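You operate a simulated robot arm through the tools that you are given. There is no shell and no other tool. Be economical: measure what you need, move in short steps, check, and stop when the job is done.

Carry out the task below with a simulated two-armed robot. There is one attempt and no reset: what you move stays moved.

TASK
Hold the red basin on the top of the small table steady with one hand and put the long bead from the top of the teal bench in it with the other.

It is judged by the outcome, as a careful person would: the job done as asked, and still so three seconds after it is handed in. It fails if anything else is knocked over, pushed out of place, dropped, spilled or broken.

THE ROBOT
Two 7-joint arms with two-finger parallel grippers on one trunk, on a base that drives. Base frame: it is fixed to the floor where the robot stands at the start and does not move with it; the origin is under the middle of the robot, x ahead of it, y to its left, z up. Readings come in mm, degrees, newtons and seconds.
The left shoulder is at the start at [52, 101, 1060], the right one opposite. With the tool pointing down near the work surface each hand reaches from about 220 to 520 mm from the robot's upright axis, wherever it stands, measured 20 degrees to its own side. Places, roughly: red basin [-2500, -1750, 750]. Payload 2.4 kg a hand.
Tool frame (each hand has its own): the origin (TCP) lies between the finger pads and is the grasp point; the fingertips stand 24 mm ahead of it; z points along the fingers, y is the line along which they close. Largest opening 68 mm; finger width 17, thickness 10; the body of the gripper, 40 by 70 mm, starts 41 mm behind the TCP.
Orientation is told as [roll, pitch, yaw] about the base's x, y, z axes, in that order, counted from this pose: with the fingers straight down and closing along the base's y, the tool's x points along the base's -x, its y along +y and its z along -z.

THE INTERFACE
- The arms move only by the tool step_arm. It takes "left_moves", "right_moves" or both (then of equal length, played together; a hand with none holds still); each is a list of rows, each a list of 7 numbers: the turn, a rotation vector about the base's x, y, z in degrees, then the shift along the base's x, y, z in mm, then the gripper command, from -1 (shut) to 1 (fully open), values between in proportion. In form: [[rx, ry, rz, tx, ty, tz, jaw], ...]. A call has 1 to 12 rows; each row shifts and turns the commanded pose from where the row before left it. Each row takes 0.2 s and may step no farther than 50 mm and 8.6 degrees from the row before; otherwise, or with a gripper value out of range, the whole call is refused. A pose out of reach is approached as far as the arm can. The call stops where the force on the tool passes 40 N (or 10 N more than at its start, if that is more) or the arm is blocked; 0.2 s more then pass. The fingers move at their own pace (about 72 mm/s each) and stop on an object; they squeeze with about 32 N. The grip force told is the motor's: it shows also when the fingers shut on nothing. Time passes only in rows, and 0.2 s behind the last, so rows that do not move let the fingers close. It gives the time, the measured TCP pose, the force on the tool (base axes), the opening and the grip force at its end, in the units of the frame above (readings bear some noise), with the torque about the TCP (base axes, N m) and any sound that the robot's microphone picked up.
- Cameras (640 x 400 px; columns grow to the right, rows downward): "scene" is now at [143.4, 20.9, 1222.5]; the picture's right is [0.22, -0.98, 0.00], its down [-0.50, -0.11, -0.86] and it looks along [0.84, 0.19, -0.51] (base axes); focal length 269 px, centre (320, 200). "left" rides on the left gripper at [84, -11, -75] in its tool frame; the picture's right is [0.13, 0.99, 0.00], its down [-0.60, 0.08, -0.79] and it looks along [-0.79, 0.10, 0.61] (tool axes); focal length 251 px, centre (320, 200). "right" rides on the right gripper at [84, 11, -75] in its tool frame; the picture's right is [-0.13, 0.99, 0.00], its down [-0.60, -0.08, -0.79] and it looks along [-0.79, -0.10, 0.61] (tool axes); focal length 251 px, centre (320, 200). There is no depth. A picture from a camera that has moved, and an enlarged one, comes with that camera's place and axes in the base frame and with its lens.
- snapshot(camera): a new picture of that camera. The clock stands still meanwhile.
- slide_trunk(by): slides the trunk up (or, below 0, down) by that many mm; the arms and the scene camera ride with it, the base frame stays. It gives what a move gives, with no picture.
- base_move(legs): drives the robot by 1 to 6 legs, each [ahead, left, turn to the left] in mm, mm and degrees, along the robot's own axes; the way and the turn of a leg run together, so that a leg with both is an arc; at most 1500 mm and 180 degrees a leg. The arms and the cameras ride along, it lands a little off, and it stops where it bumps. It gives what a move gives.
- aim_head(pan, tilt): turns the head with the scene camera to pan (to the left, within 86 degrees either way) and tilt (down, from -29 to 69), counted from straight ahead of the robot. It gives what a move gives.
- inspect(camera, box): a new picture of the part [left, top, right, bottom] of that camera's present view, enlarged. The clock stands still meanwhile.
- finish_job(): hands the job in; it is judged then, once.

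Go step by step. Nothing tells you exact positions but the pictures and the camera data: compare them with the known pose of the tool, close in by small moves and look again before you grip or let go. The budget is 120 turns and 108 pictures, counting those below and the enlarged ones. Unless the task says otherwise, let go and move clear before handing in.

The tools are called after "Call:" by a JSON object that holds its "op" and its "data". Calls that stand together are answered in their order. step_arm: Moves the arms, as the interface text tells. Its arguments: {"type":"object","properties":{"left_moves":{"type":"array","items":{"type":"array","items":{"type":"number"}}},"right_moves":{"type":"array","items":{"type":"array","items":{"type":"number"}}}},"required":[]} The other tools are called the same way: slide_trunk (by) slides the trunk up or down; base_move (legs) drives the base; aim_head (pan, tilt) turns the head that bears the scene camera; snapshot (camera) takes a picture; inspect (camera, box) takes an enlarged picture of a part of a camera's view; finish_job () hands the job in.

At the start:

```text
clock: 0.0
left_eef_pos: [324.1, 276.7, 1062.2]
left_tool_rot: [0.0, 0.0, -0.1]
left_wrist_force: [-0.3, 0.7, -0.8]
left_torque: [0.01, -0.02, 0.01]
left_gripper_width: 67.9
left_grip_force: 0.1
right_eef_pos: [321.6, -55.4, 1071.5]
right_tool_rot: [-0.1, 0.0, 0.0]
right_wrist_force: [0.0, 0.3, 0.0]
right_torque: [-0.01, 0.01, 0.01]
right_gripper_width: 68.0
right_grip_force: 0.1
trunk travel left (down, up): [-275.0, 574.0]
robot x, y, heading: [3.9, 3.3, -0.1]
head pan, tilt: [12.5, 30.9]
```

scene: 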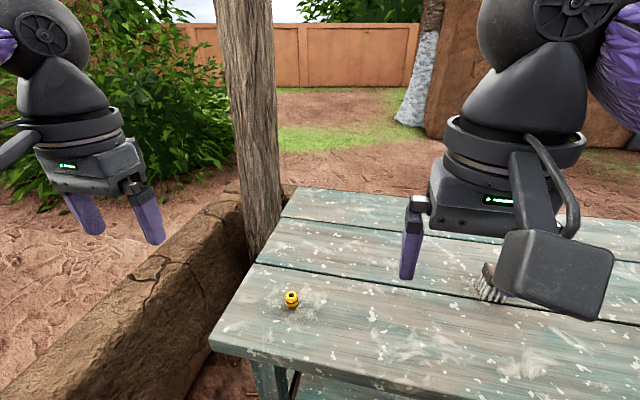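
right: 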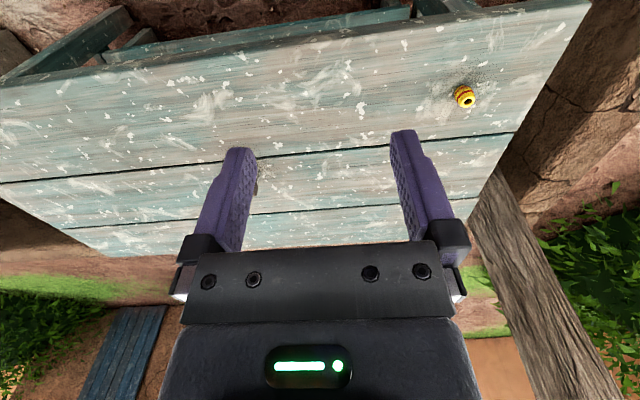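
left: 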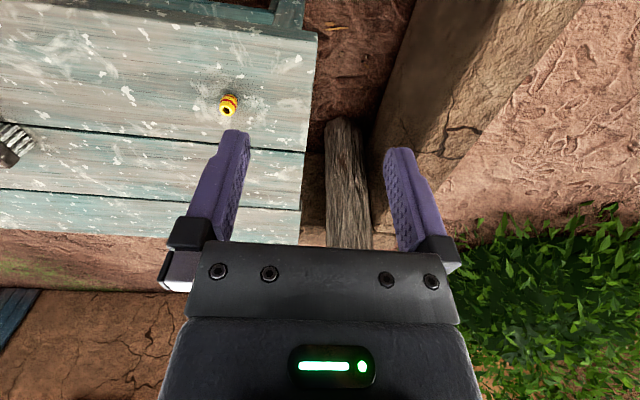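

The bead on the teal bench triangulates to roughly (472, 154, 790). Before moving I'll look closely at it and at anything else on the bench.

Call:
{"op": "inspect", "data": {"camera": "scene", "box": [240, 260, 340, 330]}}

Call:
{"op": "inspect", "data": {"camera": "left", "box": [180, 70, 280, 140]}}

Call:
{"op": "aim_head", "data": {"pan": -20, "tilt": 40}}

Call:
{"op": "snapshot", "data": {"camera": "scene"}}

```text
5.71 times, centred on (290, 295) of scene
camera zoom: at [143.4, 20.9, 1222.5], right [0.22, -0.98, 0.0], down [-0.5, -0.11, -0.86], along [0.84, 0.19, -0.51], focal length 1539 px, centre (491, -343)
```

zoom: 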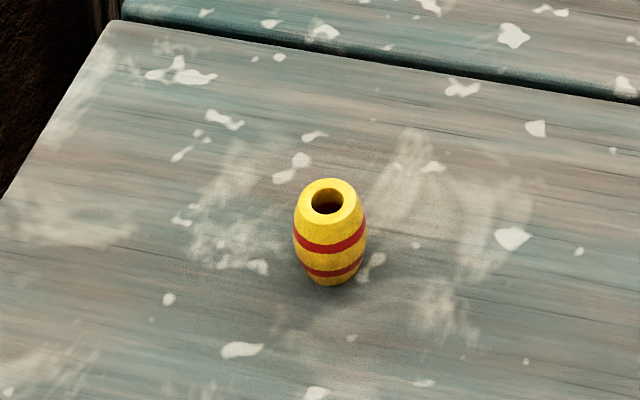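

```text
5.71 times, centred on (230, 105) of left
camera zoom: at [240.5, 266.0, 1136.2], right [-0.13, 0.99, 0.0], down [0.6, 0.08, 0.79], along [0.79, 0.1, -0.61], focal length 1437 px, centre (834, 743)
```

zoom: 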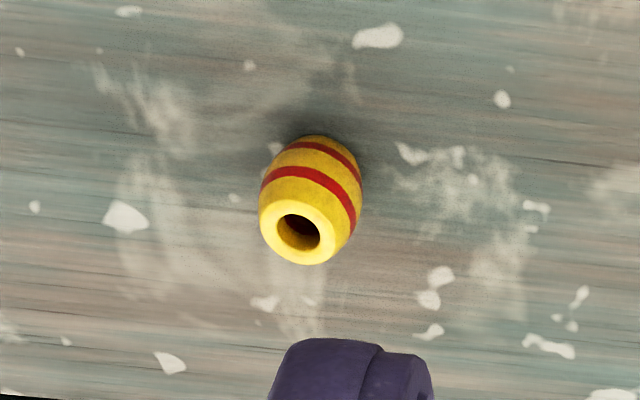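

```text
clock: 1.0
left_eef_pos: [324.2, 275.6, 1061.2]
left_tool_rot: [0.1, 0.0, 0.1]
left_wrist_force: [-0.1, -0.8, -0.5]
left_torque: [0.03, 0.0, -0.02]
left_gripper_width: 68.2
left_grip_force: 0.0
right_eef_pos: [320.6, -56.5, 1071.0]
right_tool_rot: [0.0, 0.0, -0.1]
right_wrist_force: [0.2, -0.9, 0.7]
right_torque: [0.02, 0.01, 0.03]
right_gripper_width: 67.8
right_grip_force: 0.1
trunk travel left (down, up): [-275.0, 574.0]
robot x, y, heading: [-1.8, 1.4, 0.1]
head pan, tilt: [-20.0, 40.0]
```

```text
102 pictures are left
camera scene: at [135.5, -27.6, 1208.6], right [-0.34, -0.94, 0.0], down [-0.6, 0.22, -0.77], along [0.72, -0.26, -0.64], focal length 269 px, centre (320, 200)
```

scene: 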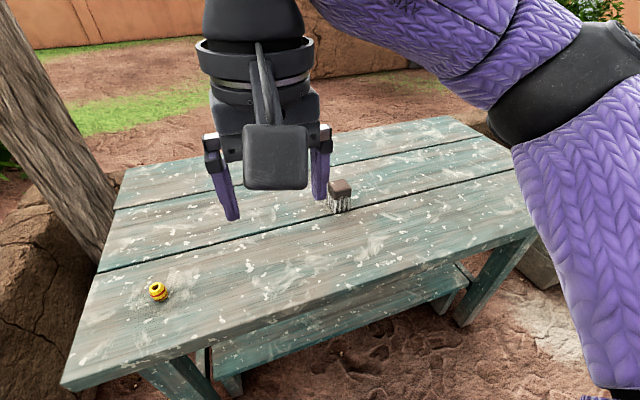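

The bead is an upright barrel, about 25 mm across and 30 mm tall, with its top centre near (475, 154, 801). I'll bring the left hand above it and look again.

Call:
{"op": "step_arm", "data": {"left_moves": [[0, 0, 0, 25, -20, -30, 1], [0, 0, 0, 25, -20, -30, 1], [0, 0, 0, 25, -20, -30, 1], [0, 0, 0, 25, -20, -30, 1], [0, 0, 0, 25, -20, -30, 1], [0, 0, 0, 25, -21, -30, 1], [0, 0, 0, 0, 0, 0, 1]]}}

Call:
{"op": "snapshot", "data": {"camera": "left"}}

Call:
{"op": "snapshot", "data": {"camera": "scene"}}

```text
clock: 2.6
left_eef_pos: [450.5, 169.0, 888.7]
left_tool_rot: [-0.1, -0.1, 0.0]
left_wrist_force: [0.3, -0.8, -0.4]
left_torque: [0.01, 0.0, 0.0]
left_gripper_width: 68.1
left_grip_force: 0.1
left hand out of reach, approached as far as the arm can: row 6
right_eef_pos: [321.3, -56.8, 1071.0]
right_tool_rot: [0.0, 0.0, 0.0]
right_wrist_force: [0.0, -0.3, 0.4]
right_torque: [0.02, -0.01, 0.0]
right_gripper_width: 67.9
right_grip_force: 0.0
trunk travel left (down, up): [-275.0, 574.0]
robot x, y, heading: [4.8, 0.8, -0.2]
head pan, tilt: [-20.0, 40.0]
```

```text
101 pictures are left
camera left: at [365.9, 158.6, 963.0], right [-0.13, 0.99, 0.0], down [0.6, 0.08, 0.79], along [0.79, 0.1, -0.61], focal length 251 px, centre (320, 200)
```

left: 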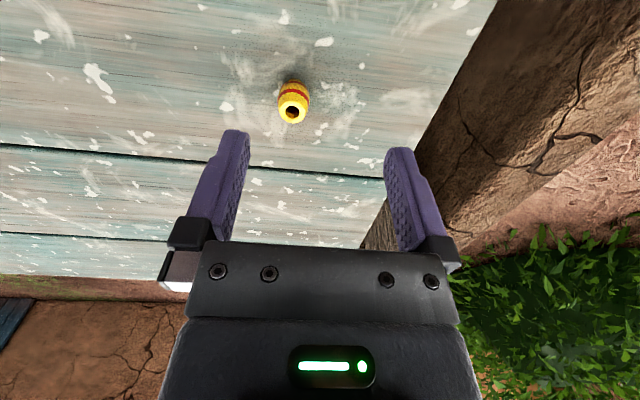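

```text
100 pictures are left
camera scene: at [135.4, -27.7, 1208.6], right [-0.34, -0.94, 0.0], down [-0.6, 0.22, -0.77], along [0.72, -0.26, -0.64], focal length 269 px, centre (320, 200)
```

scene: 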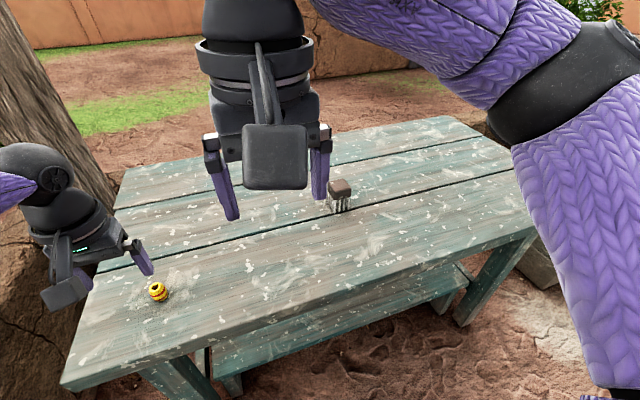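

The left hand stopped just short of its target at this height. The new picture still puts the bead at (474.5, 152, 801), so I'll go lower, where the reach should be longer.

Call:
{"op": "step_arm", "data": {"left_moves": [[0, 0, 0, 0, -2, -20, 1], [0, 0, 0, 0, 0, -20, 1], [0, 0, 0, 0, 0, 0, 1]]}}

```text
clock: 3.4
left_eef_pos: [437.5, 173.4, 851.9]
left_tool_rot: [-0.1, -0.1, 0.0]
left_wrist_force: [0.3, -0.1, -0.3]
left_torque: [-0.02, 0.02, 0.02]
left_gripper_width: 67.6
left_grip_force: 0.1
left hand out of reach, approached as far as the arm can: row 1, 2
right_eef_pos: [320.1, -55.0, 1070.8]
right_tool_rot: [0.0, 0.0, 0.0]
right_wrist_force: [0.6, 1.0, 0.4]
right_torque: [0.01, 0.01, 0.02]
right_gripper_width: 68.0
right_grip_force: 0.1
trunk travel left (down, up): [-275.0, 574.0]
robot x, y, heading: [-2.4, 0.4, 0.0]
head pan, tilt: [-20.0, 40.0]
```

Reach shrinks as the hand goes lower, so the trunk should come down. I'll raise the left hand first, then lower the trunk by 130 mm.

Call:
{"op": "step_arm", "data": {"left_moves": [[0, 0, 0, 0, 0, 45, 1], [0, 0, 0, 0, 0, 45, 1], [0, 0, 0, 0, 0, 45, 1], [0, 0, 0, 0, 0, 0, 1]]}}

Call:
{"op": "slide_trunk", "data": {"by": -130}}

Call:
{"op": "snapshot", "data": {"camera": "left"}}

```text
clock: 4.4
left_eef_pos: [437.5, 175.3, 988.2]
left_tool_rot: [0.0, 0.0, 0.0]
left_wrist_force: [0.0, 0.0, 0.3]
left_torque: [-0.01, 0.02, 0.01]
left_gripper_width: 68.2
left_grip_force: 0.1
right_eef_pos: [321.6, -55.9, 1071.0]
right_tool_rot: [0.0, 0.0, 0.0]
right_wrist_force: [-0.2, 0.0, -0.7]
right_torque: [0.01, 0.0, 0.04]
right_gripper_width: 67.8
right_grip_force: 0.0
trunk travel left (down, up): [-275.0, 574.0]
robot x, y, heading: [0.4, 2.1, -0.2]
head pan, tilt: [-20.0, 40.0]
```

```text
clock: 6.0
left_eef_pos: [438.0, 174.0, 857.5]
left_tool_rot: [0.1, 0.0, 0.0]
left_wrist_force: [0.3, -0.7, 0.2]
left_torque: [-0.03, 0.01, -0.02]
left_gripper_width: 68.1
left_grip_force: 0.0
right_eef_pos: [321.4, -55.5, 941.6]
right_tool_rot: [0.0, 0.0, 0.0]
right_wrist_force: [-0.7, -0.9, 0.1]
right_torque: [0.03, -0.01, 0.0]
right_gripper_width: 68.0
right_grip_force: 0.2
trunk travel left (down, up): [-145.0, 704.0]
robot x, y, heading: [-2.4, 0.8, -0.0]
head pan, tilt: [-20.0, 40.0]
```

```text
99 pictures are left
camera left: at [354.6, 163.0, 933.0], right [-0.13, 0.99, 0.0], down [0.6, 0.08, 0.79], along [0.79, 0.1, -0.61], focal length 251 px, centre (320, 200)
```

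left: 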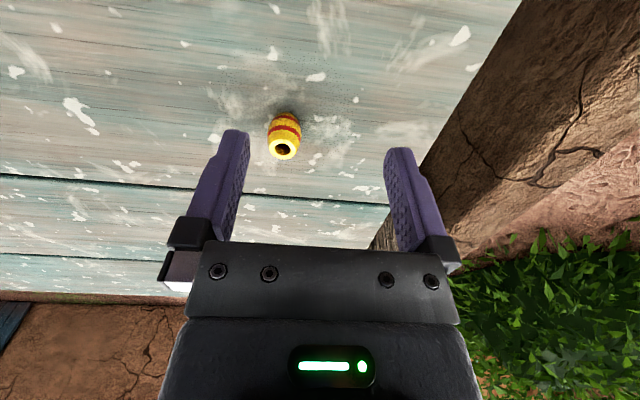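

The trunk is down and the bead still reads at (474, 152, 801). I'll centre the hand over it with the fingertips above its top.

Call:
{"op": "step_arm", "data": {"left_moves": [[0, 0, 0, 18, -11, 0, 1], [0, 0, 0, 18, -11, -8, 1], [0, 0, 0, 0, 0, 0, 1]]}}

Call:
{"op": "snapshot", "data": {"camera": "left"}}

Call:
{"op": "aim_head", "data": {"pan": 15, "tilt": 40}}

Call:
{"op": "snapshot", "data": {"camera": "scene"}}

```text
clock: 6.8
left_eef_pos: [464.3, 157.6, 852.5]
left_tool_rot: [0.0, 0.1, 0.0]
left_wrist_force: [0.0, -0.1, -0.3]
left_torque: [-0.03, -0.01, -0.01]
left_gripper_width: 68.0
left_grip_force: 0.1
left hand out of reach, approached as far as the arm can: row 2
right_eef_pos: [321.3, -56.8, 941.2]
right_tool_rot: [0.1, -0.1, 0.0]
right_wrist_force: [-0.5, -0.4, 0.2]
right_torque: [0.01, 0.02, -0.01]
right_gripper_width: 68.0
right_grip_force: 0.0
trunk travel left (down, up): [-145.0, 704.0]
robot x, y, heading: [3.3, 4.1, 0.1]
head pan, tilt: [-20.0, 40.0]
```

```text
98 pictures are left
camera left: at [381.7, 146.7, 928.7], right [-0.13, 0.99, 0.0], down [0.6, 0.08, 0.79], along [0.79, 0.1, -0.61], focal length 251 px, centre (320, 200)
```

left: 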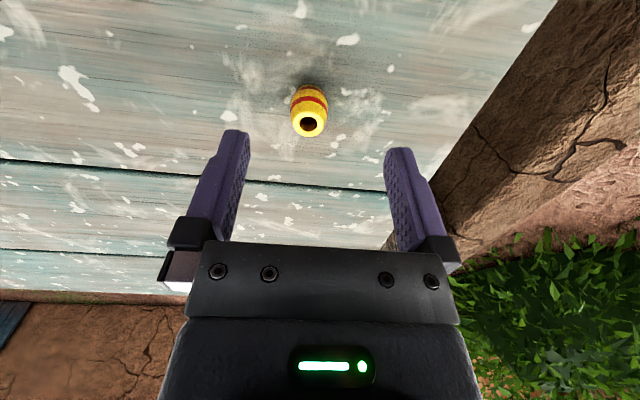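

```text
clock: 7.8
left_eef_pos: [465.6, 158.7, 853.9]
left_tool_rot: [0.0, 0.0, 0.0]
left_wrist_force: [-0.1, 0.1, 0.2]
left_torque: [-0.02, -0.03, -0.01]
left_gripper_width: 68.1
left_grip_force: 0.1
right_eef_pos: [320.6, -55.2, 941.3]
right_tool_rot: [0.0, 0.1, -0.1]
right_wrist_force: [-0.2, 0.2, 0.7]
right_torque: [-0.02, -0.01, -0.01]
right_gripper_width: 68.0
right_grip_force: 0.1
trunk travel left (down, up): [-145.0, 704.0]
robot x, y, heading: [0.0, 1.7, 0.1]
head pan, tilt: [15.0, 40.0]
```

```text
97 pictures are left
camera scene: at [171.9, 23.3, 1075.9], right [0.26, -0.97, 0.0], down [-0.62, -0.17, -0.77], along [0.74, 0.2, -0.64], focal length 269 px, centre (320, 200)
```

scene: 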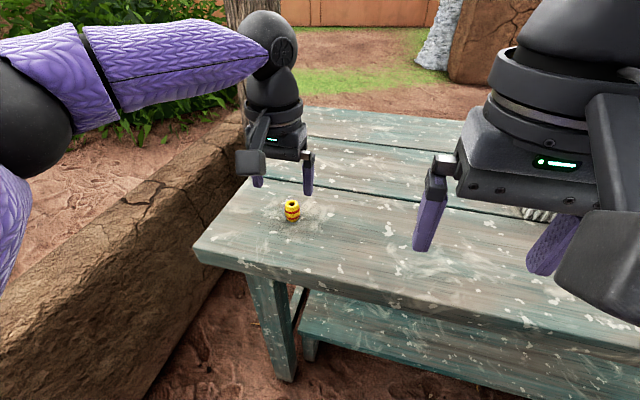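

The hand is about 10 mm short at its limit. I'll look down at the gap between my base and the bench before creeping forward.

Call:
{"op": "aim_head", "data": {"pan": 0, "tilt": 69}}

Call:
{"op": "snapshot", "data": {"camera": "scene"}}

```text
clock: 8.7
left_eef_pos: [464.8, 157.2, 854.1]
left_tool_rot: [0.0, 0.0, 0.1]
left_wrist_force: [-0.1, -0.2, 0.8]
left_torque: [0.02, 0.0, 0.01]
left_gripper_width: 68.2
left_grip_force: 0.0
right_eef_pos: [321.6, -56.3, 941.2]
right_tool_rot: [0.1, 0.1, 0.0]
right_wrist_force: [1.0, -0.2, -0.2]
right_torque: [-0.01, 0.02, 0.04]
right_gripper_width: 68.3
right_grip_force: 0.1
trunk travel left (down, up): [-145.0, 704.0]
robot x, y, heading: [-0.5, 1.6, -0.0]
head pan, tilt: [0.0, 68.8]
```

```text
96 pictures are left
camera scene: at [145.8, 1.4, 1039.9], right [0.0, -1.0, 0.0], down [-0.93, 0.0, -0.36], along [0.36, 0.0, -0.93], focal length 269 px, centre (320, 200)
```

scene: 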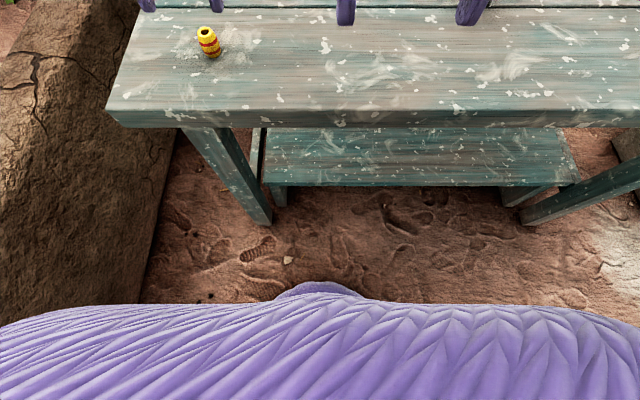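

There is plenty of clearance, so I'll drive forward 40 mm.

Call:
{"op": "base_move", "data": {"legs": [[40, 0, 0]]}}

Call:
{"op": "snapshot", "data": {"camera": "left"}}

```text
clock: 9.6
left_eef_pos: [505.3, 157.9, 854.1]
left_tool_rot: [0.0, 0.1, 0.2]
left_wrist_force: [0.4, -0.6, 0.7]
left_torque: [-0.01, -0.03, 0.02]
left_gripper_width: 67.9
left_grip_force: 0.2
right_eef_pos: [361.8, -56.8, 941.4]
right_tool_rot: [-0.1, 0.0, 0.0]
right_wrist_force: [-0.3, 0.0, 0.6]
right_torque: [0.02, -0.02, 0.02]
right_gripper_width: 67.8
right_grip_force: 0.1
trunk travel left (down, up): [-145.0, 704.0]
robot x, y, heading: [42.4, 4.4, -0.2]
head pan, tilt: [0.0, 68.8]
```

```text
95 pictures are left
camera left: at [421.5, 146.7, 928.7], right [-0.13, 0.99, 0.0], down [0.6, 0.08, 0.79], along [0.79, 0.1, -0.61], focal length 251 px, centre (320, 200)
```

left: 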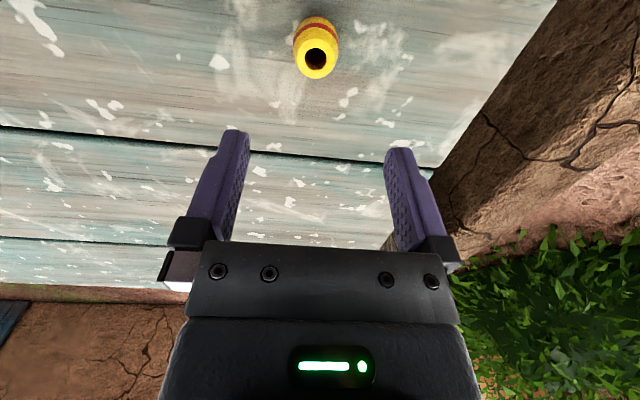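

The bead's top centre is at (475, 151, 799) and the bench top near 770. I'll centre the open hand above it, then look before descending.

Call:
{"op": "step_arm", "data": {"left_moves": [[0, 0, 0, -15, -3, 0, 1], [0, 0, 0, -15, -3, 0, 1], [0, 0, 0, 0, 0, -15, 1], [0, 0, 0, 0, 0, 0, 1]]}}

Call:
{"op": "snapshot", "data": {"camera": "left"}}

Call:
{"op": "aim_head", "data": {"pan": 20, "tilt": 40}}

Call:
{"op": "snapshot", "data": {"camera": "scene"}}

```text
clock: 10.6
left_eef_pos: [473.9, 151.2, 837.8]
left_tool_rot: [0.0, 0.0, 0.1]
left_wrist_force: [-0.1, 0.7, -0.7]
left_torque: [0.02, -0.03, -0.04]
left_gripper_width: 68.2
left_grip_force: 0.0
right_eef_pos: [360.4, -56.0, 940.6]
right_tool_rot: [0.0, 0.0, -0.1]
right_wrist_force: [-0.2, 0.3, 0.5]
right_torque: [0.0, -0.02, 0.01]
right_gripper_width: 68.0
right_grip_force: 0.0
trunk travel left (down, up): [-145.0, 704.0]
robot x, y, heading: [38.2, -0.4, 0.2]
head pan, tilt: [0.0, 68.8]
```

```text
94 pictures are left
camera left: at [391.2, 140.7, 913.3], right [-0.13, 0.99, 0.0], down [0.6, 0.08, 0.79], along [0.79, 0.1, -0.61], focal length 251 px, centre (320, 200)
```

left: 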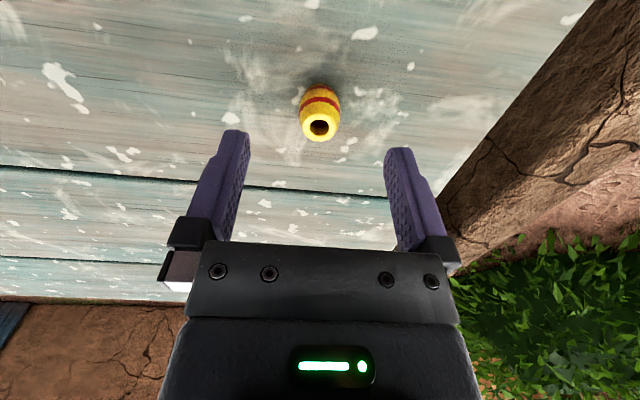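

```text
clock: 11.5
left_eef_pos: [474.8, 150.8, 838.1]
left_tool_rot: [0.0, 0.0, 0.1]
left_wrist_force: [0.5, -0.5, -0.4]
left_torque: [-0.02, 0.02, 0.0]
left_gripper_width: 67.9
left_grip_force: 0.0
right_eef_pos: [360.8, -55.5, 941.2]
right_tool_rot: [0.0, -0.1, 0.0]
right_wrist_force: [0.0, 0.3, 0.1]
right_torque: [0.03, 0.03, -0.01]
right_gripper_width: 67.8
right_grip_force: 0.1
trunk travel left (down, up): [-145.0, 704.0]
robot x, y, heading: [37.9, 0.5, 0.0]
head pan, tilt: [20.0, 40.0]
```

```text
93 pictures are left
camera scene: at [209.5, 30.3, 1075.9], right [0.34, -0.94, 0.0], down [-0.6, -0.22, -0.77], along [0.72, 0.26, -0.64], focal length 269 px, centre (320, 200)
```

scene: 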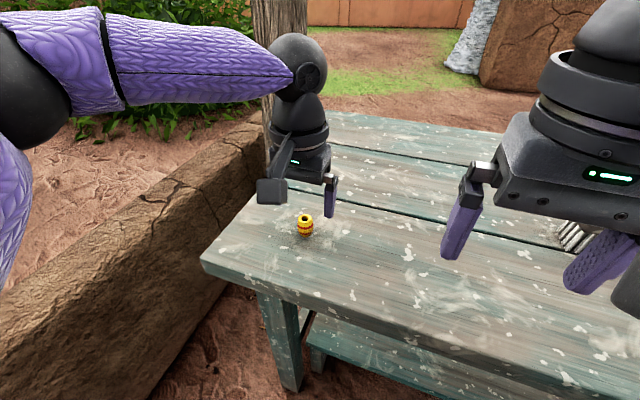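

All views agree that the bead sits directly under the hand at (474.5, 151, 799). I'll lower to TCP z 798, about 4 mm above the bench at the tips, and close.

Call:
{"op": "step_arm", "data": {"left_moves": [[0, 0, 0, 0, 0, -15, 1], [0, 0, 0, 0, 0, -15, 1], [0, 0, 0, 0, 0, -9, 1], [0, 0, 0, 0, 0, 0, 1]]}}

Call:
{"op": "snapshot", "data": {"camera": "left"}}

Call:
{"op": "snapshot", "data": {"camera": "scene"}}

```text
clock: 12.5
left_eef_pos: [474.6, 151.9, 799.7]
left_tool_rot: [0.0, 0.0, 0.0]
left_wrist_force: [-0.4, -0.4, 0.4]
left_torque: [-0.01, 0.01, 0.04]
left_gripper_width: 67.9
left_grip_force: 0.0
right_eef_pos: [360.7, -56.7, 942.0]
right_tool_rot: [0.0, 0.0, 0.1]
right_wrist_force: [-0.7, -0.6, -0.6]
right_torque: [0.0, -0.01, -0.02]
right_gripper_width: 67.9
right_grip_force: 0.1
trunk travel left (down, up): [-145.0, 704.0]
robot x, y, heading: [39.1, 1.1, -0.2]
head pan, tilt: [20.0, 40.0]
```

```text
92 pictures are left
camera left: at [391.6, 140.5, 874.8], right [-0.13, 0.99, 0.0], down [0.6, 0.08, 0.79], along [0.79, 0.1, -0.61], focal length 251 px, centre (320, 200)
```

left: 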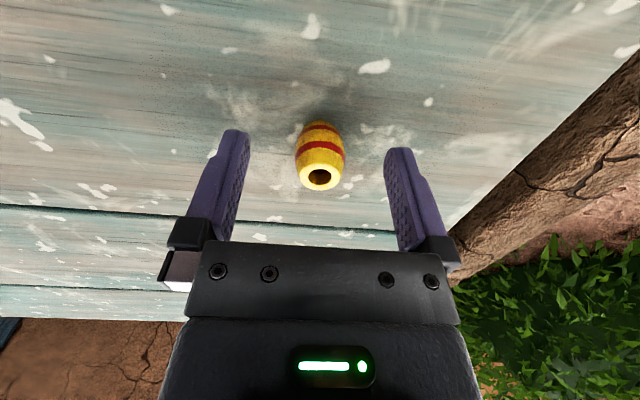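

```text
91 pictures are left
camera scene: at [209.5, 30.4, 1075.9], right [0.34, -0.94, 0.0], down [-0.6, -0.22, -0.77], along [0.72, 0.26, -0.64], focal length 269 px, centre (320, 200)
```

scene: 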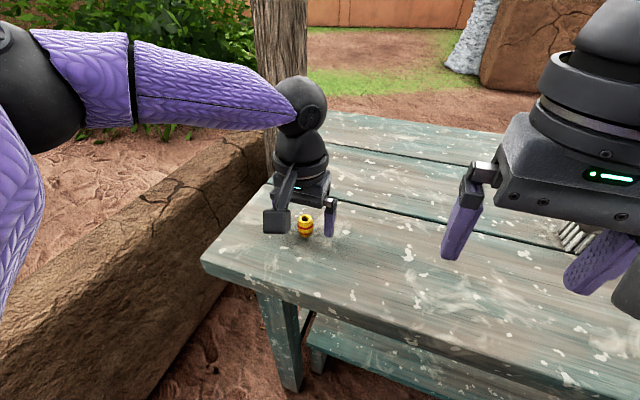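

The hand is centred on the bead. I'll lower 2 mm more and close the fingers.

Call:
{"op": "step_arm", "data": {"left_moves": [[0, 0, 0, 0, 0, -2, 1], [0, 0, 0, 0, 0, 0, 0], [0, 0, 0, 0, 0, 0, -0.5], [0, 0, 0, 0, 0, 0, -1], [0, 0, 0, 0, 0, 0, -1], [0, 0, 0, 0, 0, 0, -1]]}}

Call:
{"op": "snapshot", "data": {"camera": "left"}}

```text
clock: 13.9
left_eef_pos: [474.3, 153.3, 797.5]
left_tool_rot: [0.0, 0.0, 0.1]
left_wrist_force: [0.5, -0.6, 0.2]
left_torque: [-0.03, 0.01, 0.02]
left_gripper_width: 24.1
left_grip_force: 31.9
right_eef_pos: [361.1, -56.9, 941.3]
right_tool_rot: [0.0, 0.0, 0.0]
right_wrist_force: [-0.1, -0.8, 0.5]
right_torque: [0.01, 0.02, -0.04]
right_gripper_width: 67.6
right_grip_force: 0.1
trunk travel left (down, up): [-145.0, 704.0]
robot x, y, heading: [40.2, 0.3, 0.1]
head pan, tilt: [20.0, 40.0]
```

```text
90 pictures are left
camera left: at [391.5, 140.6, 873.0], right [-0.13, 0.99, 0.0], down [0.6, 0.08, 0.79], along [0.79, 0.1, -0.61], focal length 251 px, centre (320, 200)
```

left: 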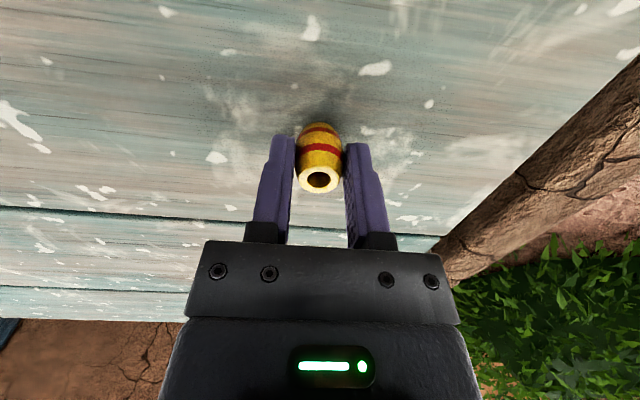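

The bead is gripped at 24 mm wide. I'll lift it gently and check the hold.

Call:
{"op": "step_arm", "data": {"left_moves": [[0, 0, 0, 0, 0, 20, -1], [0, 0, 0, 0, 0, 40, -1], [0, 0, 0, 0, 0, 40, -1], [0, 0, 0, 0, 0, 40, -1], [0, 0, 0, 0, 0, 0, -1]]}}

Call:
{"op": "snapshot", "data": {"camera": "left"}}

Call:
{"op": "aim_head", "data": {"pan": -86, "tilt": 20}}

Call:
{"op": "snapshot", "data": {"camera": "scene"}}

```text
clock: 15.1
left_eef_pos: [474.2, 151.9, 937.3]
left_tool_rot: [0.0, 0.0, 0.0]
left_wrist_force: [-0.3, 1.3, -0.2]
left_torque: [-0.03, -0.03, 0.02]
left_gripper_width: 0.0
left_grip_force: 23.5
right_eef_pos: [360.6, -55.5, 941.3]
right_tool_rot: [0.0, 0.0, 0.0]
right_wrist_force: [-0.6, -0.1, 0.3]
right_torque: [0.03, 0.0, -0.05]
right_gripper_width: 68.0
right_grip_force: 0.1
trunk travel left (down, up): [-145.0, 704.0]
robot x, y, heading: [42.0, -0.1, 0.0]
head pan, tilt: [20.0, 40.0]
```

```text
89 pictures are left
camera left: at [391.4, 140.4, 1013.1], right [-0.13, 0.99, 0.0], down [0.6, 0.08, 0.79], along [0.79, 0.1, -0.61], focal length 251 px, centre (320, 200)
```

left: 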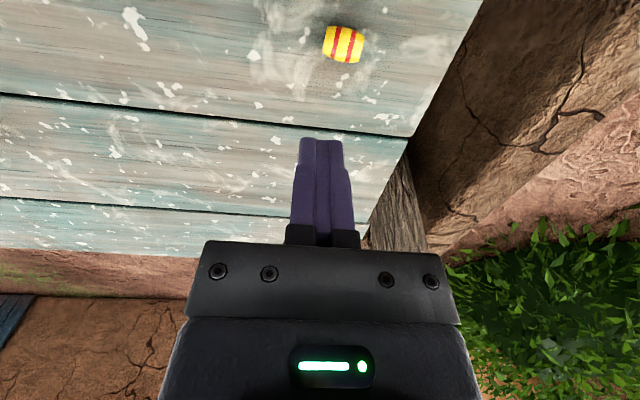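

```text
clock: 16.9
left_eef_pos: [474.4, 151.3, 937.0]
left_tool_rot: [0.0, 0.0, 0.1]
left_wrist_force: [-0.1, 0.2, -0.1]
left_torque: [-0.03, -0.01, 0.01]
left_gripper_width: 0.0
left_grip_force: 23.7
right_eef_pos: [361.3, -55.2, 940.3]
right_tool_rot: [0.0, 0.0, 0.0]
right_wrist_force: [0.7, -0.3, -0.6]
right_torque: [0.0, 0.03, 0.04]
right_gripper_width: 68.2
right_grip_force: 0.0
trunk travel left (down, up): [-145.0, 704.0]
robot x, y, heading: [39.3, 4.0, -0.5]
head pan, tilt: [-85.9, 20.0]
```

```text
88 pictures are left
camera scene: at [136.3, -91.6, 1107.4], right [-1.0, -0.07, 0.0], down [-0.02, 0.34, -0.94], along [0.07, -0.94, -0.34], focal length 269 px, centre (320, 200)
```

scene: 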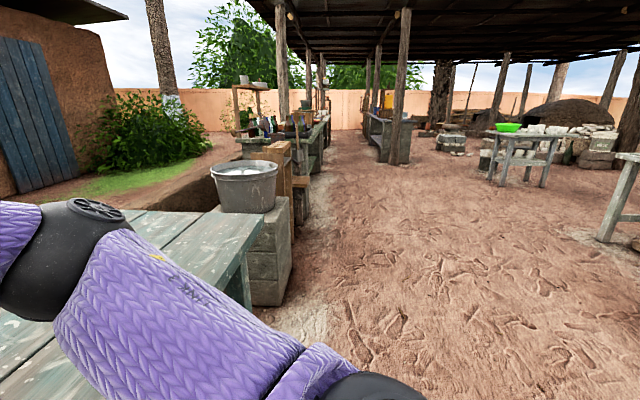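

The bead slipped out low down and now lies on its side near (477, 170) on the bench, with its axis roughly along y. It is still safely on the bench, so I'll open the hand and look closely for a better grip on its flat ends.

Call:
{"op": "inspect", "data": {"camera": "left", "box": [293, 10, 393, 80]}}

Call:
{"op": "aim_head", "data": {"pan": 20, "tilt": 40}}

Call:
{"op": "inspect", "data": {"camera": "scene", "box": [240, 185, 340, 255]}}

Call:
{"op": "step_arm", "data": {"left_moves": [[0, 0, 0, 0, 9, -30, 1], [0, 0, 0, 0, 9, -30, 1], [0, 0, 0, 0, 0, -25, 1], [0, 0, 0, 0, 0, 0, 1]]}}

Call:
{"op": "snapshot", "data": {"camera": "left"}}

```text
5.71 times, centred on (343, 45) of left
camera zoom: at [391.4, 140.2, 1012.9], right [-0.13, 0.99, 0.0], down [0.6, 0.08, 0.79], along [0.79, 0.1, -0.61], focal length 1437 px, centre (189, 1086)
```

zoom: 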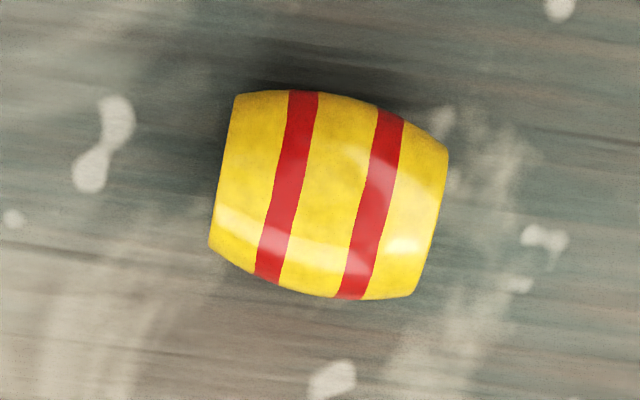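

```text
clock: 18.8
left_eef_pos: [474.5, 150.9, 937.4]
left_tool_rot: [0.0, 0.0, 0.1]
left_wrist_force: [0.3, 0.4, -0.9]
left_torque: [-0.01, -0.01, 0.01]
left_gripper_width: 0.0
left_grip_force: 23.6
right_eef_pos: [360.6, -56.2, 942.7]
right_tool_rot: [0.1, 0.0, 0.1]
right_wrist_force: [0.3, -0.5, 0.2]
right_torque: [0.0, 0.01, 0.01]
right_gripper_width: 67.7
right_grip_force: 0.0
trunk travel left (down, up): [-145.0, 704.0]
robot x, y, heading: [40.7, -2.2, 0.3]
head pan, tilt: [20.0, 40.0]
```

```text
5.71 times, centred on (290, 220) of scene
camera zoom: at [209.5, 30.4, 1075.9], right [0.34, -0.94, 0.0], down [-0.6, -0.22, -0.77], along [0.72, 0.26, -0.64], focal length 1539 px, centre (491, 86)
```

zoom: 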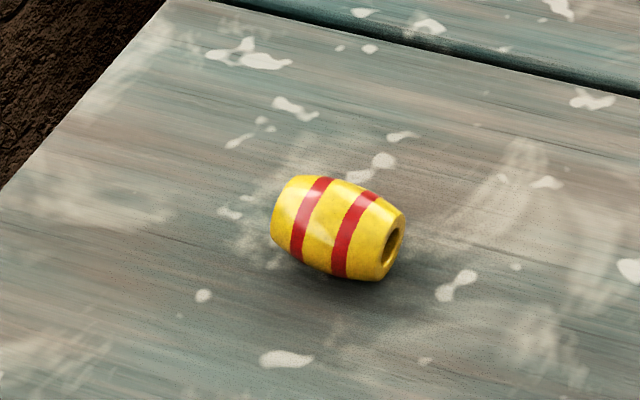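

```text
clock: 19.8
left_eef_pos: [474.2, 170.0, 852.5]
left_tool_rot: [0.0, 0.0, 0.3]
left_wrist_force: [0.8, 0.5, 0.2]
left_torque: [-0.02, 0.0, 0.02]
left_gripper_width: 68.1
left_grip_force: 0.1
right_eef_pos: [361.4, -56.1, 941.7]
right_tool_rot: [0.1, 0.0, 0.1]
right_wrist_force: [0.8, 0.5, 0.0]
right_torque: [0.03, 0.0, 0.0]
right_gripper_width: 68.0
right_grip_force: 0.0
trunk travel left (down, up): [-145.0, 704.0]
robot x, y, heading: [37.1, -0.2, -0.2]
head pan, tilt: [20.0, 40.0]
```

```text
85 pictures are left
camera left: at [391.1, 158.3, 927.4], right [-0.13, 0.99, 0.0], down [0.6, 0.08, 0.79], along [0.79, 0.1, -0.61], focal length 251 px, centre (320, 200)
```

left: 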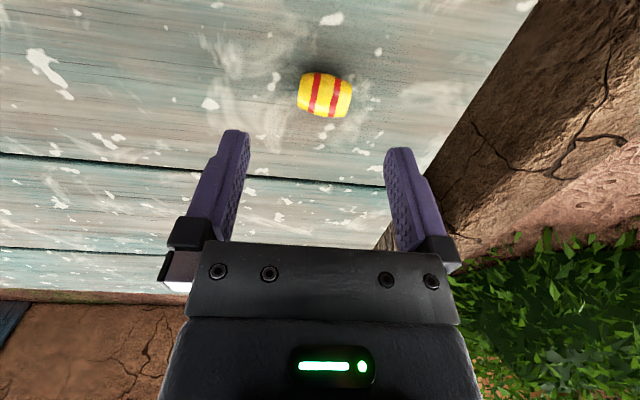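

My refined estimate uses exact camera angles. It puts the bead centre near (480, 174, 770) and the bench near 758, so the first grip was too high and off-centre. I'll align the hand with the bead's axis (yaw −5.7°), go down partway and measure again.

Call:
{"op": "step_arm", "data": {"left_moves": [[0, 0, -5.7, 6, 3, 0, 1], [0, 0, 0, 0, 0, -20, 1], [0, 0, 0, 0, 0, 0, 1]]}}

Call:
{"op": "inspect", "data": {"camera": "left", "box": [240, 60, 400, 160]}}

Call:
{"op": "inspect", "data": {"camera": "scene", "box": [240, 160, 370, 250]}}

```text
clock: 20.6
left_eef_pos: [481.0, 173.5, 831.8]
left_tool_rot: [0.0, 0.0, -5.6]
left_wrist_force: [-0.7, 0.3, -0.2]
left_torque: [-0.01, -0.01, -0.02]
left_gripper_width: 67.9
left_grip_force: 0.0
right_eef_pos: [362.7, -56.5, 940.8]
right_tool_rot: [0.0, 0.0, 0.1]
right_wrist_force: [0.3, 0.2, -0.2]
right_torque: [-0.04, 0.01, 0.01]
right_gripper_width: 67.9
right_grip_force: 0.0
trunk travel left (down, up): [-145.0, 704.0]
robot x, y, heading: [41.7, 2.9, -0.1]
head pan, tilt: [20.0, 40.0]
```

```text
4.00 times, centred on (320, 110) of left
camera zoom: at [397.2, 170.2, 907.6], right [-0.03, 1.0, 0.0], down [0.61, 0.02, 0.79], along [0.79, 0.02, -0.61], focal length 1006 px, centre (320, 560)
```

zoom: 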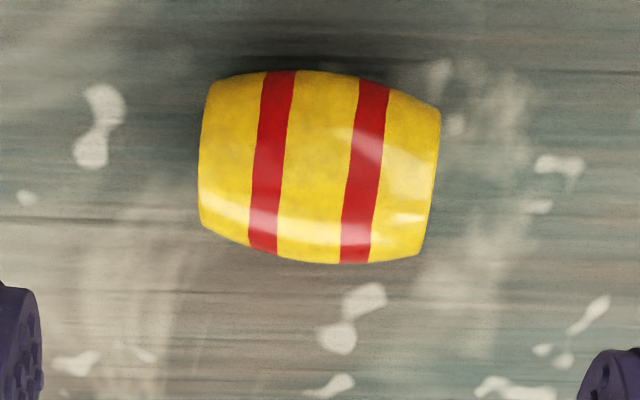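

```text
4.44 times, centred on (305, 205) of scene
camera zoom: at [209.5, 30.4, 1075.9], right [0.34, -0.94, 0.0], down [-0.6, -0.22, -0.77], along [0.72, 0.26, -0.64], focal length 1197 px, centre (387, 178)
```

zoom: 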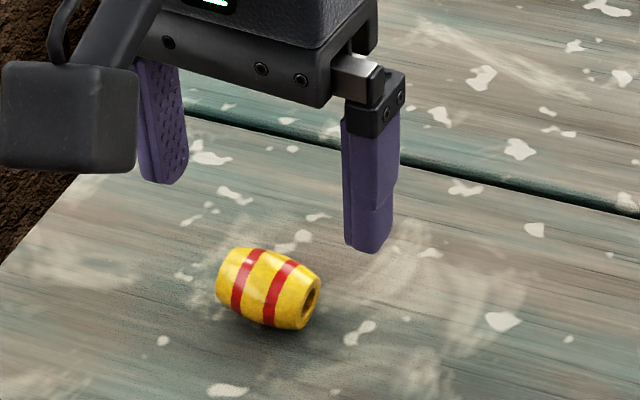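

The bead is directly under the hand at (480, 173, 770), with the axis aligned. I'll descend in steps and check the fingertip height.

Call:
{"op": "step_arm", "data": {"left_moves": [[0, 0, 0, 0, 0, -20, 1], [0, 0, 0, 0, 0, -20, 1], [0, 0, 0, 0, 0, 0, 1]]}}

Call:
{"op": "inspect", "data": {"camera": "scene", "box": [240, 160, 370, 250]}}

Call:
{"op": "snapshot", "data": {"camera": "left"}}

```text
clock: 21.4
left_eef_pos: [480.6, 173.8, 793.4]
left_tool_rot: [0.0, 0.0, -5.6]
left_wrist_force: [0.3, -0.6, 0.1]
left_torque: [0.0, 0.04, -0.01]
left_gripper_width: 68.1
left_grip_force: 0.1
right_eef_pos: [362.2, -56.2, 940.7]
right_tool_rot: [0.0, 0.1, 0.0]
right_wrist_force: [0.7, -0.1, -0.3]
right_torque: [0.01, 0.0, -0.01]
right_gripper_width: 67.9
right_grip_force: 0.0
trunk travel left (down, up): [-145.0, 704.0]
robot x, y, heading: [41.1, 0.0, -0.0]
head pan, tilt: [20.0, 40.0]
```

```text
4.44 times, centred on (305, 205) of scene
camera zoom: at [209.5, 30.4, 1075.9], right [0.34, -0.94, 0.0], down [-0.6, -0.22, -0.77], along [0.72, 0.26, -0.64], focal length 1197 px, centre (387, 178)
```

zoom: 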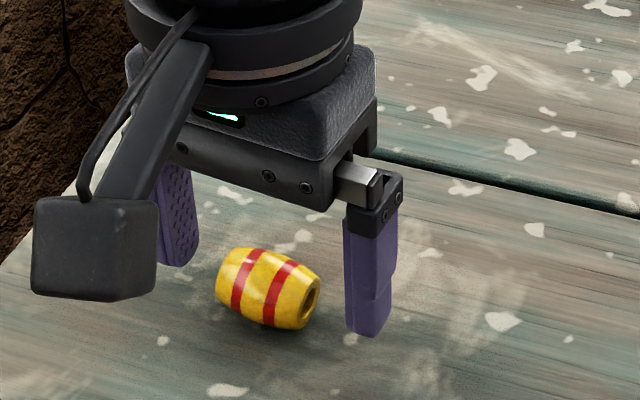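

```text
81 pictures are left
camera left: at [396.9, 170.4, 867.9], right [-0.03, 1.0, 0.0], down [0.61, 0.02, 0.79], along [0.79, 0.02, -0.61], focal length 251 px, centre (320, 200)
```

left: 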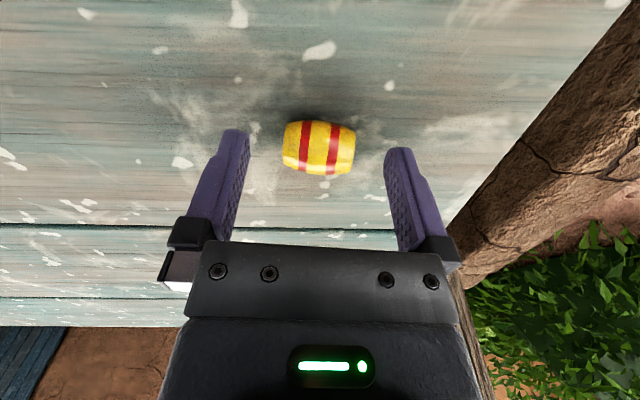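

The tips stand about 9 mm above the bench. I'll lower another 7 mm, watch the force, and close on the bead's flat ends.

Call:
{"op": "step_arm", "data": {"left_moves": [[0, 0, 0, -1, 0, -4, 1], [0, 0, 0, 0, 0, -3, 1], [0, 0, 0, 0, 0, 0, 1]]}}

Call:
{"op": "inspect", "data": {"camera": "scene", "box": [240, 160, 370, 250]}}

```text
clock: 22.2
left_eef_pos: [479.2, 173.4, 783.9]
left_tool_rot: [0.0, 0.1, -5.6]
left_wrist_force: [0.3, -0.4, 0.2]
left_torque: [0.0, 0.03, 0.04]
left_gripper_width: 68.2
left_grip_force: 0.0
right_eef_pos: [361.4, -56.1, 941.4]
right_tool_rot: [0.0, 0.0, 0.1]
right_wrist_force: [-0.2, 0.4, -0.7]
right_torque: [0.02, -0.02, -0.03]
right_gripper_width: 68.1
right_grip_force: 0.0
trunk travel left (down, up): [-145.0, 704.0]
robot x, y, heading: [39.3, 2.2, 0.2]
head pan, tilt: [20.0, 40.0]
```

```text
4.44 times, centred on (305, 205) of scene
camera zoom: at [209.5, 30.4, 1075.9], right [0.34, -0.94, 0.0], down [-0.6, -0.22, -0.77], along [0.72, 0.26, -0.64], focal length 1197 px, centre (387, 178)
```

zoom: 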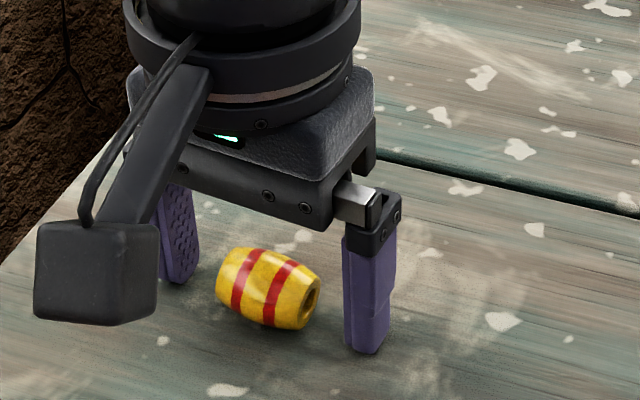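

There is no contact with the bench and the bead sits between the fingertips. I'll close.

Call:
{"op": "step_arm", "data": {"left_moves": [[0, 0, 0, 0, 0, 0, 0.3], [0, 0, 0, 0, 0, 0, -0.2], [0, 0, 0, 0, 0, 0, -1], [0, 0, 0, 0, 0, 0, -1], [0, 0, 0, 0, 0, 0, -1]]}}

Call:
{"op": "snapshot", "data": {"camera": "left"}}

Call:
{"op": "inspect", "data": {"camera": "scene", "box": [240, 160, 370, 250]}}

```text
clock: 23.4
left_eef_pos: [479.4, 173.6, 784.7]
left_tool_rot: [0.0, 0.0, -5.6]
left_wrist_force: [0.2, 0.2, 0.4]
left_torque: [0.02, -0.03, -0.01]
left_gripper_width: 32.0
left_grip_force: 31.7
right_eef_pos: [361.2, -56.2, 941.3]
right_tool_rot: [0.0, 0.0, 0.1]
right_wrist_force: [-0.4, 0.1, 0.6]
right_torque: [-0.01, 0.01, -0.03]
right_gripper_width: 67.8
right_grip_force: 0.2
trunk travel left (down, up): [-145.0, 704.0]
robot x, y, heading: [38.3, 1.4, 0.2]
head pan, tilt: [20.0, 40.0]
```

```text
79 pictures are left
camera left: at [395.8, 170.6, 860.9], right [-0.03, 1.0, 0.0], down [0.61, 0.02, 0.79], along [0.79, 0.02, -0.61], focal length 251 px, centre (320, 200)
```

left: 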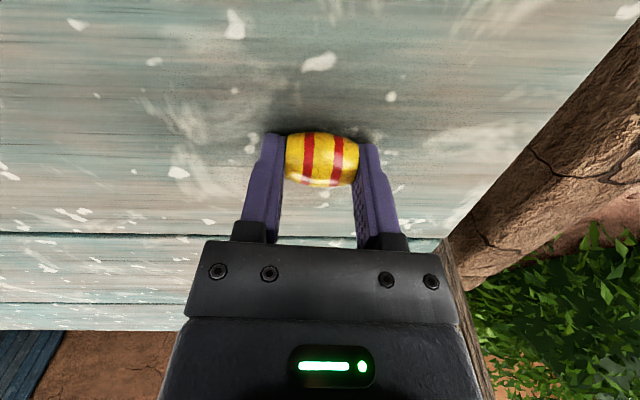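

```text
4.44 times, centred on (305, 205) of scene
camera zoom: at [209.5, 30.4, 1075.9], right [0.34, -0.94, 0.0], down [-0.6, -0.22, -0.77], along [0.72, 0.26, -0.64], focal length 1197 px, centre (387, 178)
```

zoom: 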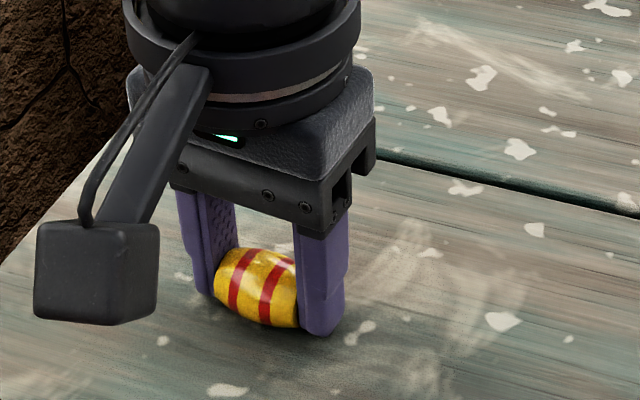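

The bead is gripped by its flat ends at 32 mm, well within the pads. I'll lift slowly, just a little, and check.

Call:
{"op": "step_arm", "data": {"left_moves": [[0, 0, 0, 0, 0, 5, -1], [0, 0, 0, 0, 0, 10, -1], [0, 0, 0, 0, 0, 15, -1], [0, 0, 0, 0, 0, 0, -1], [0, 0, 0, 0, 0, 0, -1]]}}

Call:
{"op": "snapshot", "data": {"camera": "left"}}

```text
clock: 24.6
left_eef_pos: [479.2, 174.2, 816.4]
left_tool_rot: [0.1, 0.1, -5.6]
left_wrist_force: [-0.3, -0.2, -0.3]
left_torque: [0.0, -0.01, 0.02]
left_gripper_width: 32.2
left_grip_force: 31.9
right_eef_pos: [360.9, -55.3, 941.2]
right_tool_rot: [0.0, 0.0, 0.1]
right_wrist_force: [0.8, 0.1, 0.2]
right_torque: [0.01, 0.0, -0.05]
right_gripper_width: 67.9
right_grip_force: 0.0
trunk travel left (down, up): [-145.0, 704.0]
robot x, y, heading: [34.9, -1.2, -0.2]
head pan, tilt: [20.0, 40.0]
```

```text
77 pictures are left
camera left: at [395.6, 170.3, 890.8], right [-0.03, 1.0, 0.0], down [0.61, 0.02, 0.79], along [0.79, 0.02, -0.61], focal length 251 px, centre (320, 200)
```

left: 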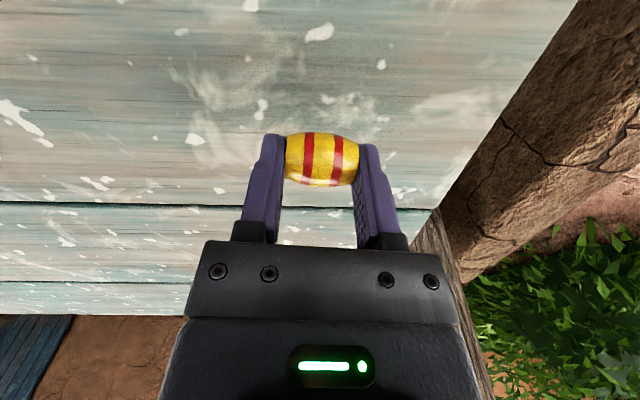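

The hold is good and the bead is up. I'll lift more, draw the hand in toward the body, and look around the route with the head.

Call:
{"op": "step_arm", "data": {"left_moves": [[0, 0, 0, 0, 0, 30, -1], [0, 0, 0, 0, 0, 40, -1], [0, 0, 0, -20, 0, 40, -1], [0, 0, 0, -40, 5, 20, -1], [0, 0, 0, -40, 5, 0, -1], [0, 0, 0, -30, 10, 0, -1], [0, 0, 0, 0, 0, 0, -1]]}}

Call:
{"op": "aim_head", "data": {"pan": -86, "tilt": 35}}

Call:
{"op": "snapshot", "data": {"camera": "scene"}}

Call:
{"op": "aim_head", "data": {"pan": 86, "tilt": 35}}

Call:
{"op": "snapshot", "data": {"camera": "scene"}}

Call:
{"op": "snapshot", "data": {"camera": "left"}}

```text
clock: 26.2
left_eef_pos: [349.5, 192.4, 946.0]
left_tool_rot: [0.0, 0.0, -5.6]
left_wrist_force: [-0.7, 0.1, 0.7]
left_torque: [0.02, 0.02, 0.0]
left_gripper_width: 32.0
left_grip_force: 32.1
right_eef_pos: [361.9, -55.1, 942.4]
right_tool_rot: [0.1, 0.0, 0.0]
right_wrist_force: [-0.4, 0.4, 0.1]
right_torque: [-0.04, -0.01, 0.0]
right_gripper_width: 68.1
right_grip_force: 0.1
trunk travel left (down, up): [-145.0, 704.0]
robot x, y, heading: [40.7, -1.2, -0.3]
head pan, tilt: [20.0, 40.0]
```

```text
clock: 28.0
left_eef_pos: [350.8, 193.2, 945.4]
left_tool_rot: [0.1, 0.0, -5.6]
left_wrist_force: [-0.2, 0.2, -0.4]
left_torque: [0.02, 0.0, 0.03]
left_gripper_width: 32.3
left_grip_force: 32.0
right_eef_pos: [361.8, -56.0, 941.4]
right_tool_rot: [-0.1, 0.1, 0.0]
right_wrist_force: [-0.8, -0.1, -0.8]
right_torque: [-0.04, 0.01, 0.03]
right_gripper_width: 68.0
right_grip_force: 0.1
trunk travel left (down, up): [-145.0, 704.0]
robot x, y, heading: [37.8, -2.1, 0.2]
head pan, tilt: [-85.9, 35.0]
```

```text
76 pictures are left
camera scene: at [135.8, -86.5, 1083.5], right [-1.0, -0.07, 0.0], down [-0.04, 0.57, -0.82], along [0.06, -0.82, -0.57], focal length 269 px, centre (320, 200)
```

scene: 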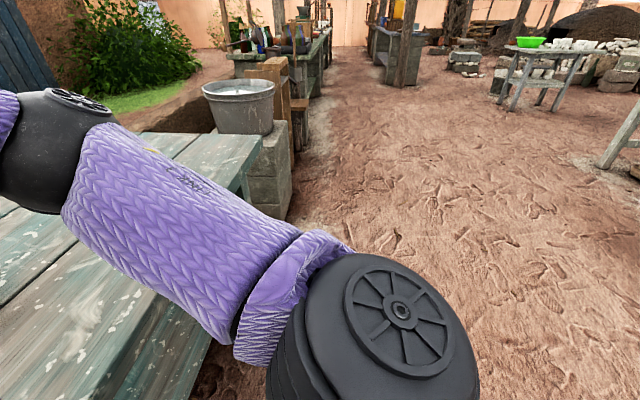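

```text
clock: 30.6
left_eef_pos: [349.5, 192.8, 947.3]
left_tool_rot: [0.0, 0.0, -5.6]
left_wrist_force: [-0.6, 0.6, 0.0]
left_torque: [-0.01, 0.02, -0.02]
left_gripper_width: 32.0
left_grip_force: 32.1
right_eef_pos: [361.8, -56.0, 941.5]
right_tool_rot: [0.0, 0.0, -0.1]
right_wrist_force: [-0.5, 0.4, -0.8]
right_torque: [0.02, 0.01, 0.01]
right_gripper_width: 68.1
right_grip_force: 0.1
trunk travel left (down, up): [-145.0, 704.0]
robot x, y, heading: [41.8, 4.5, -0.2]
head pan, tilt: [85.9, 35.0]
```

```text
75 pictures are left
camera scene: at [135.8, 89.2, 1083.5], right [1.0, -0.07, 0.0], down [-0.04, -0.57, -0.82], along [0.06, 0.82, -0.57], focal length 269 px, centre (320, 200)
```

scene: 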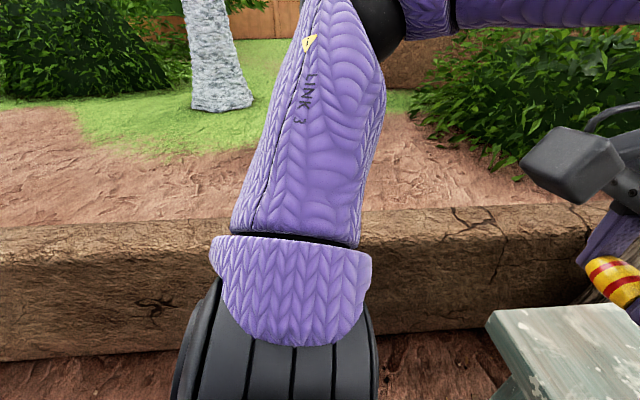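

```text
74 pictures are left
camera left: at [266.3, 189.7, 1021.1], right [-0.03, 1.0, 0.0], down [0.61, 0.02, 0.79], along [0.79, 0.02, -0.61], focal length 251 px, centre (320, 200)
```

left: 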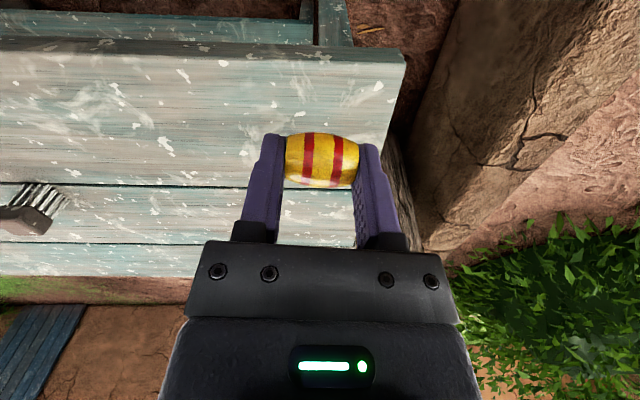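

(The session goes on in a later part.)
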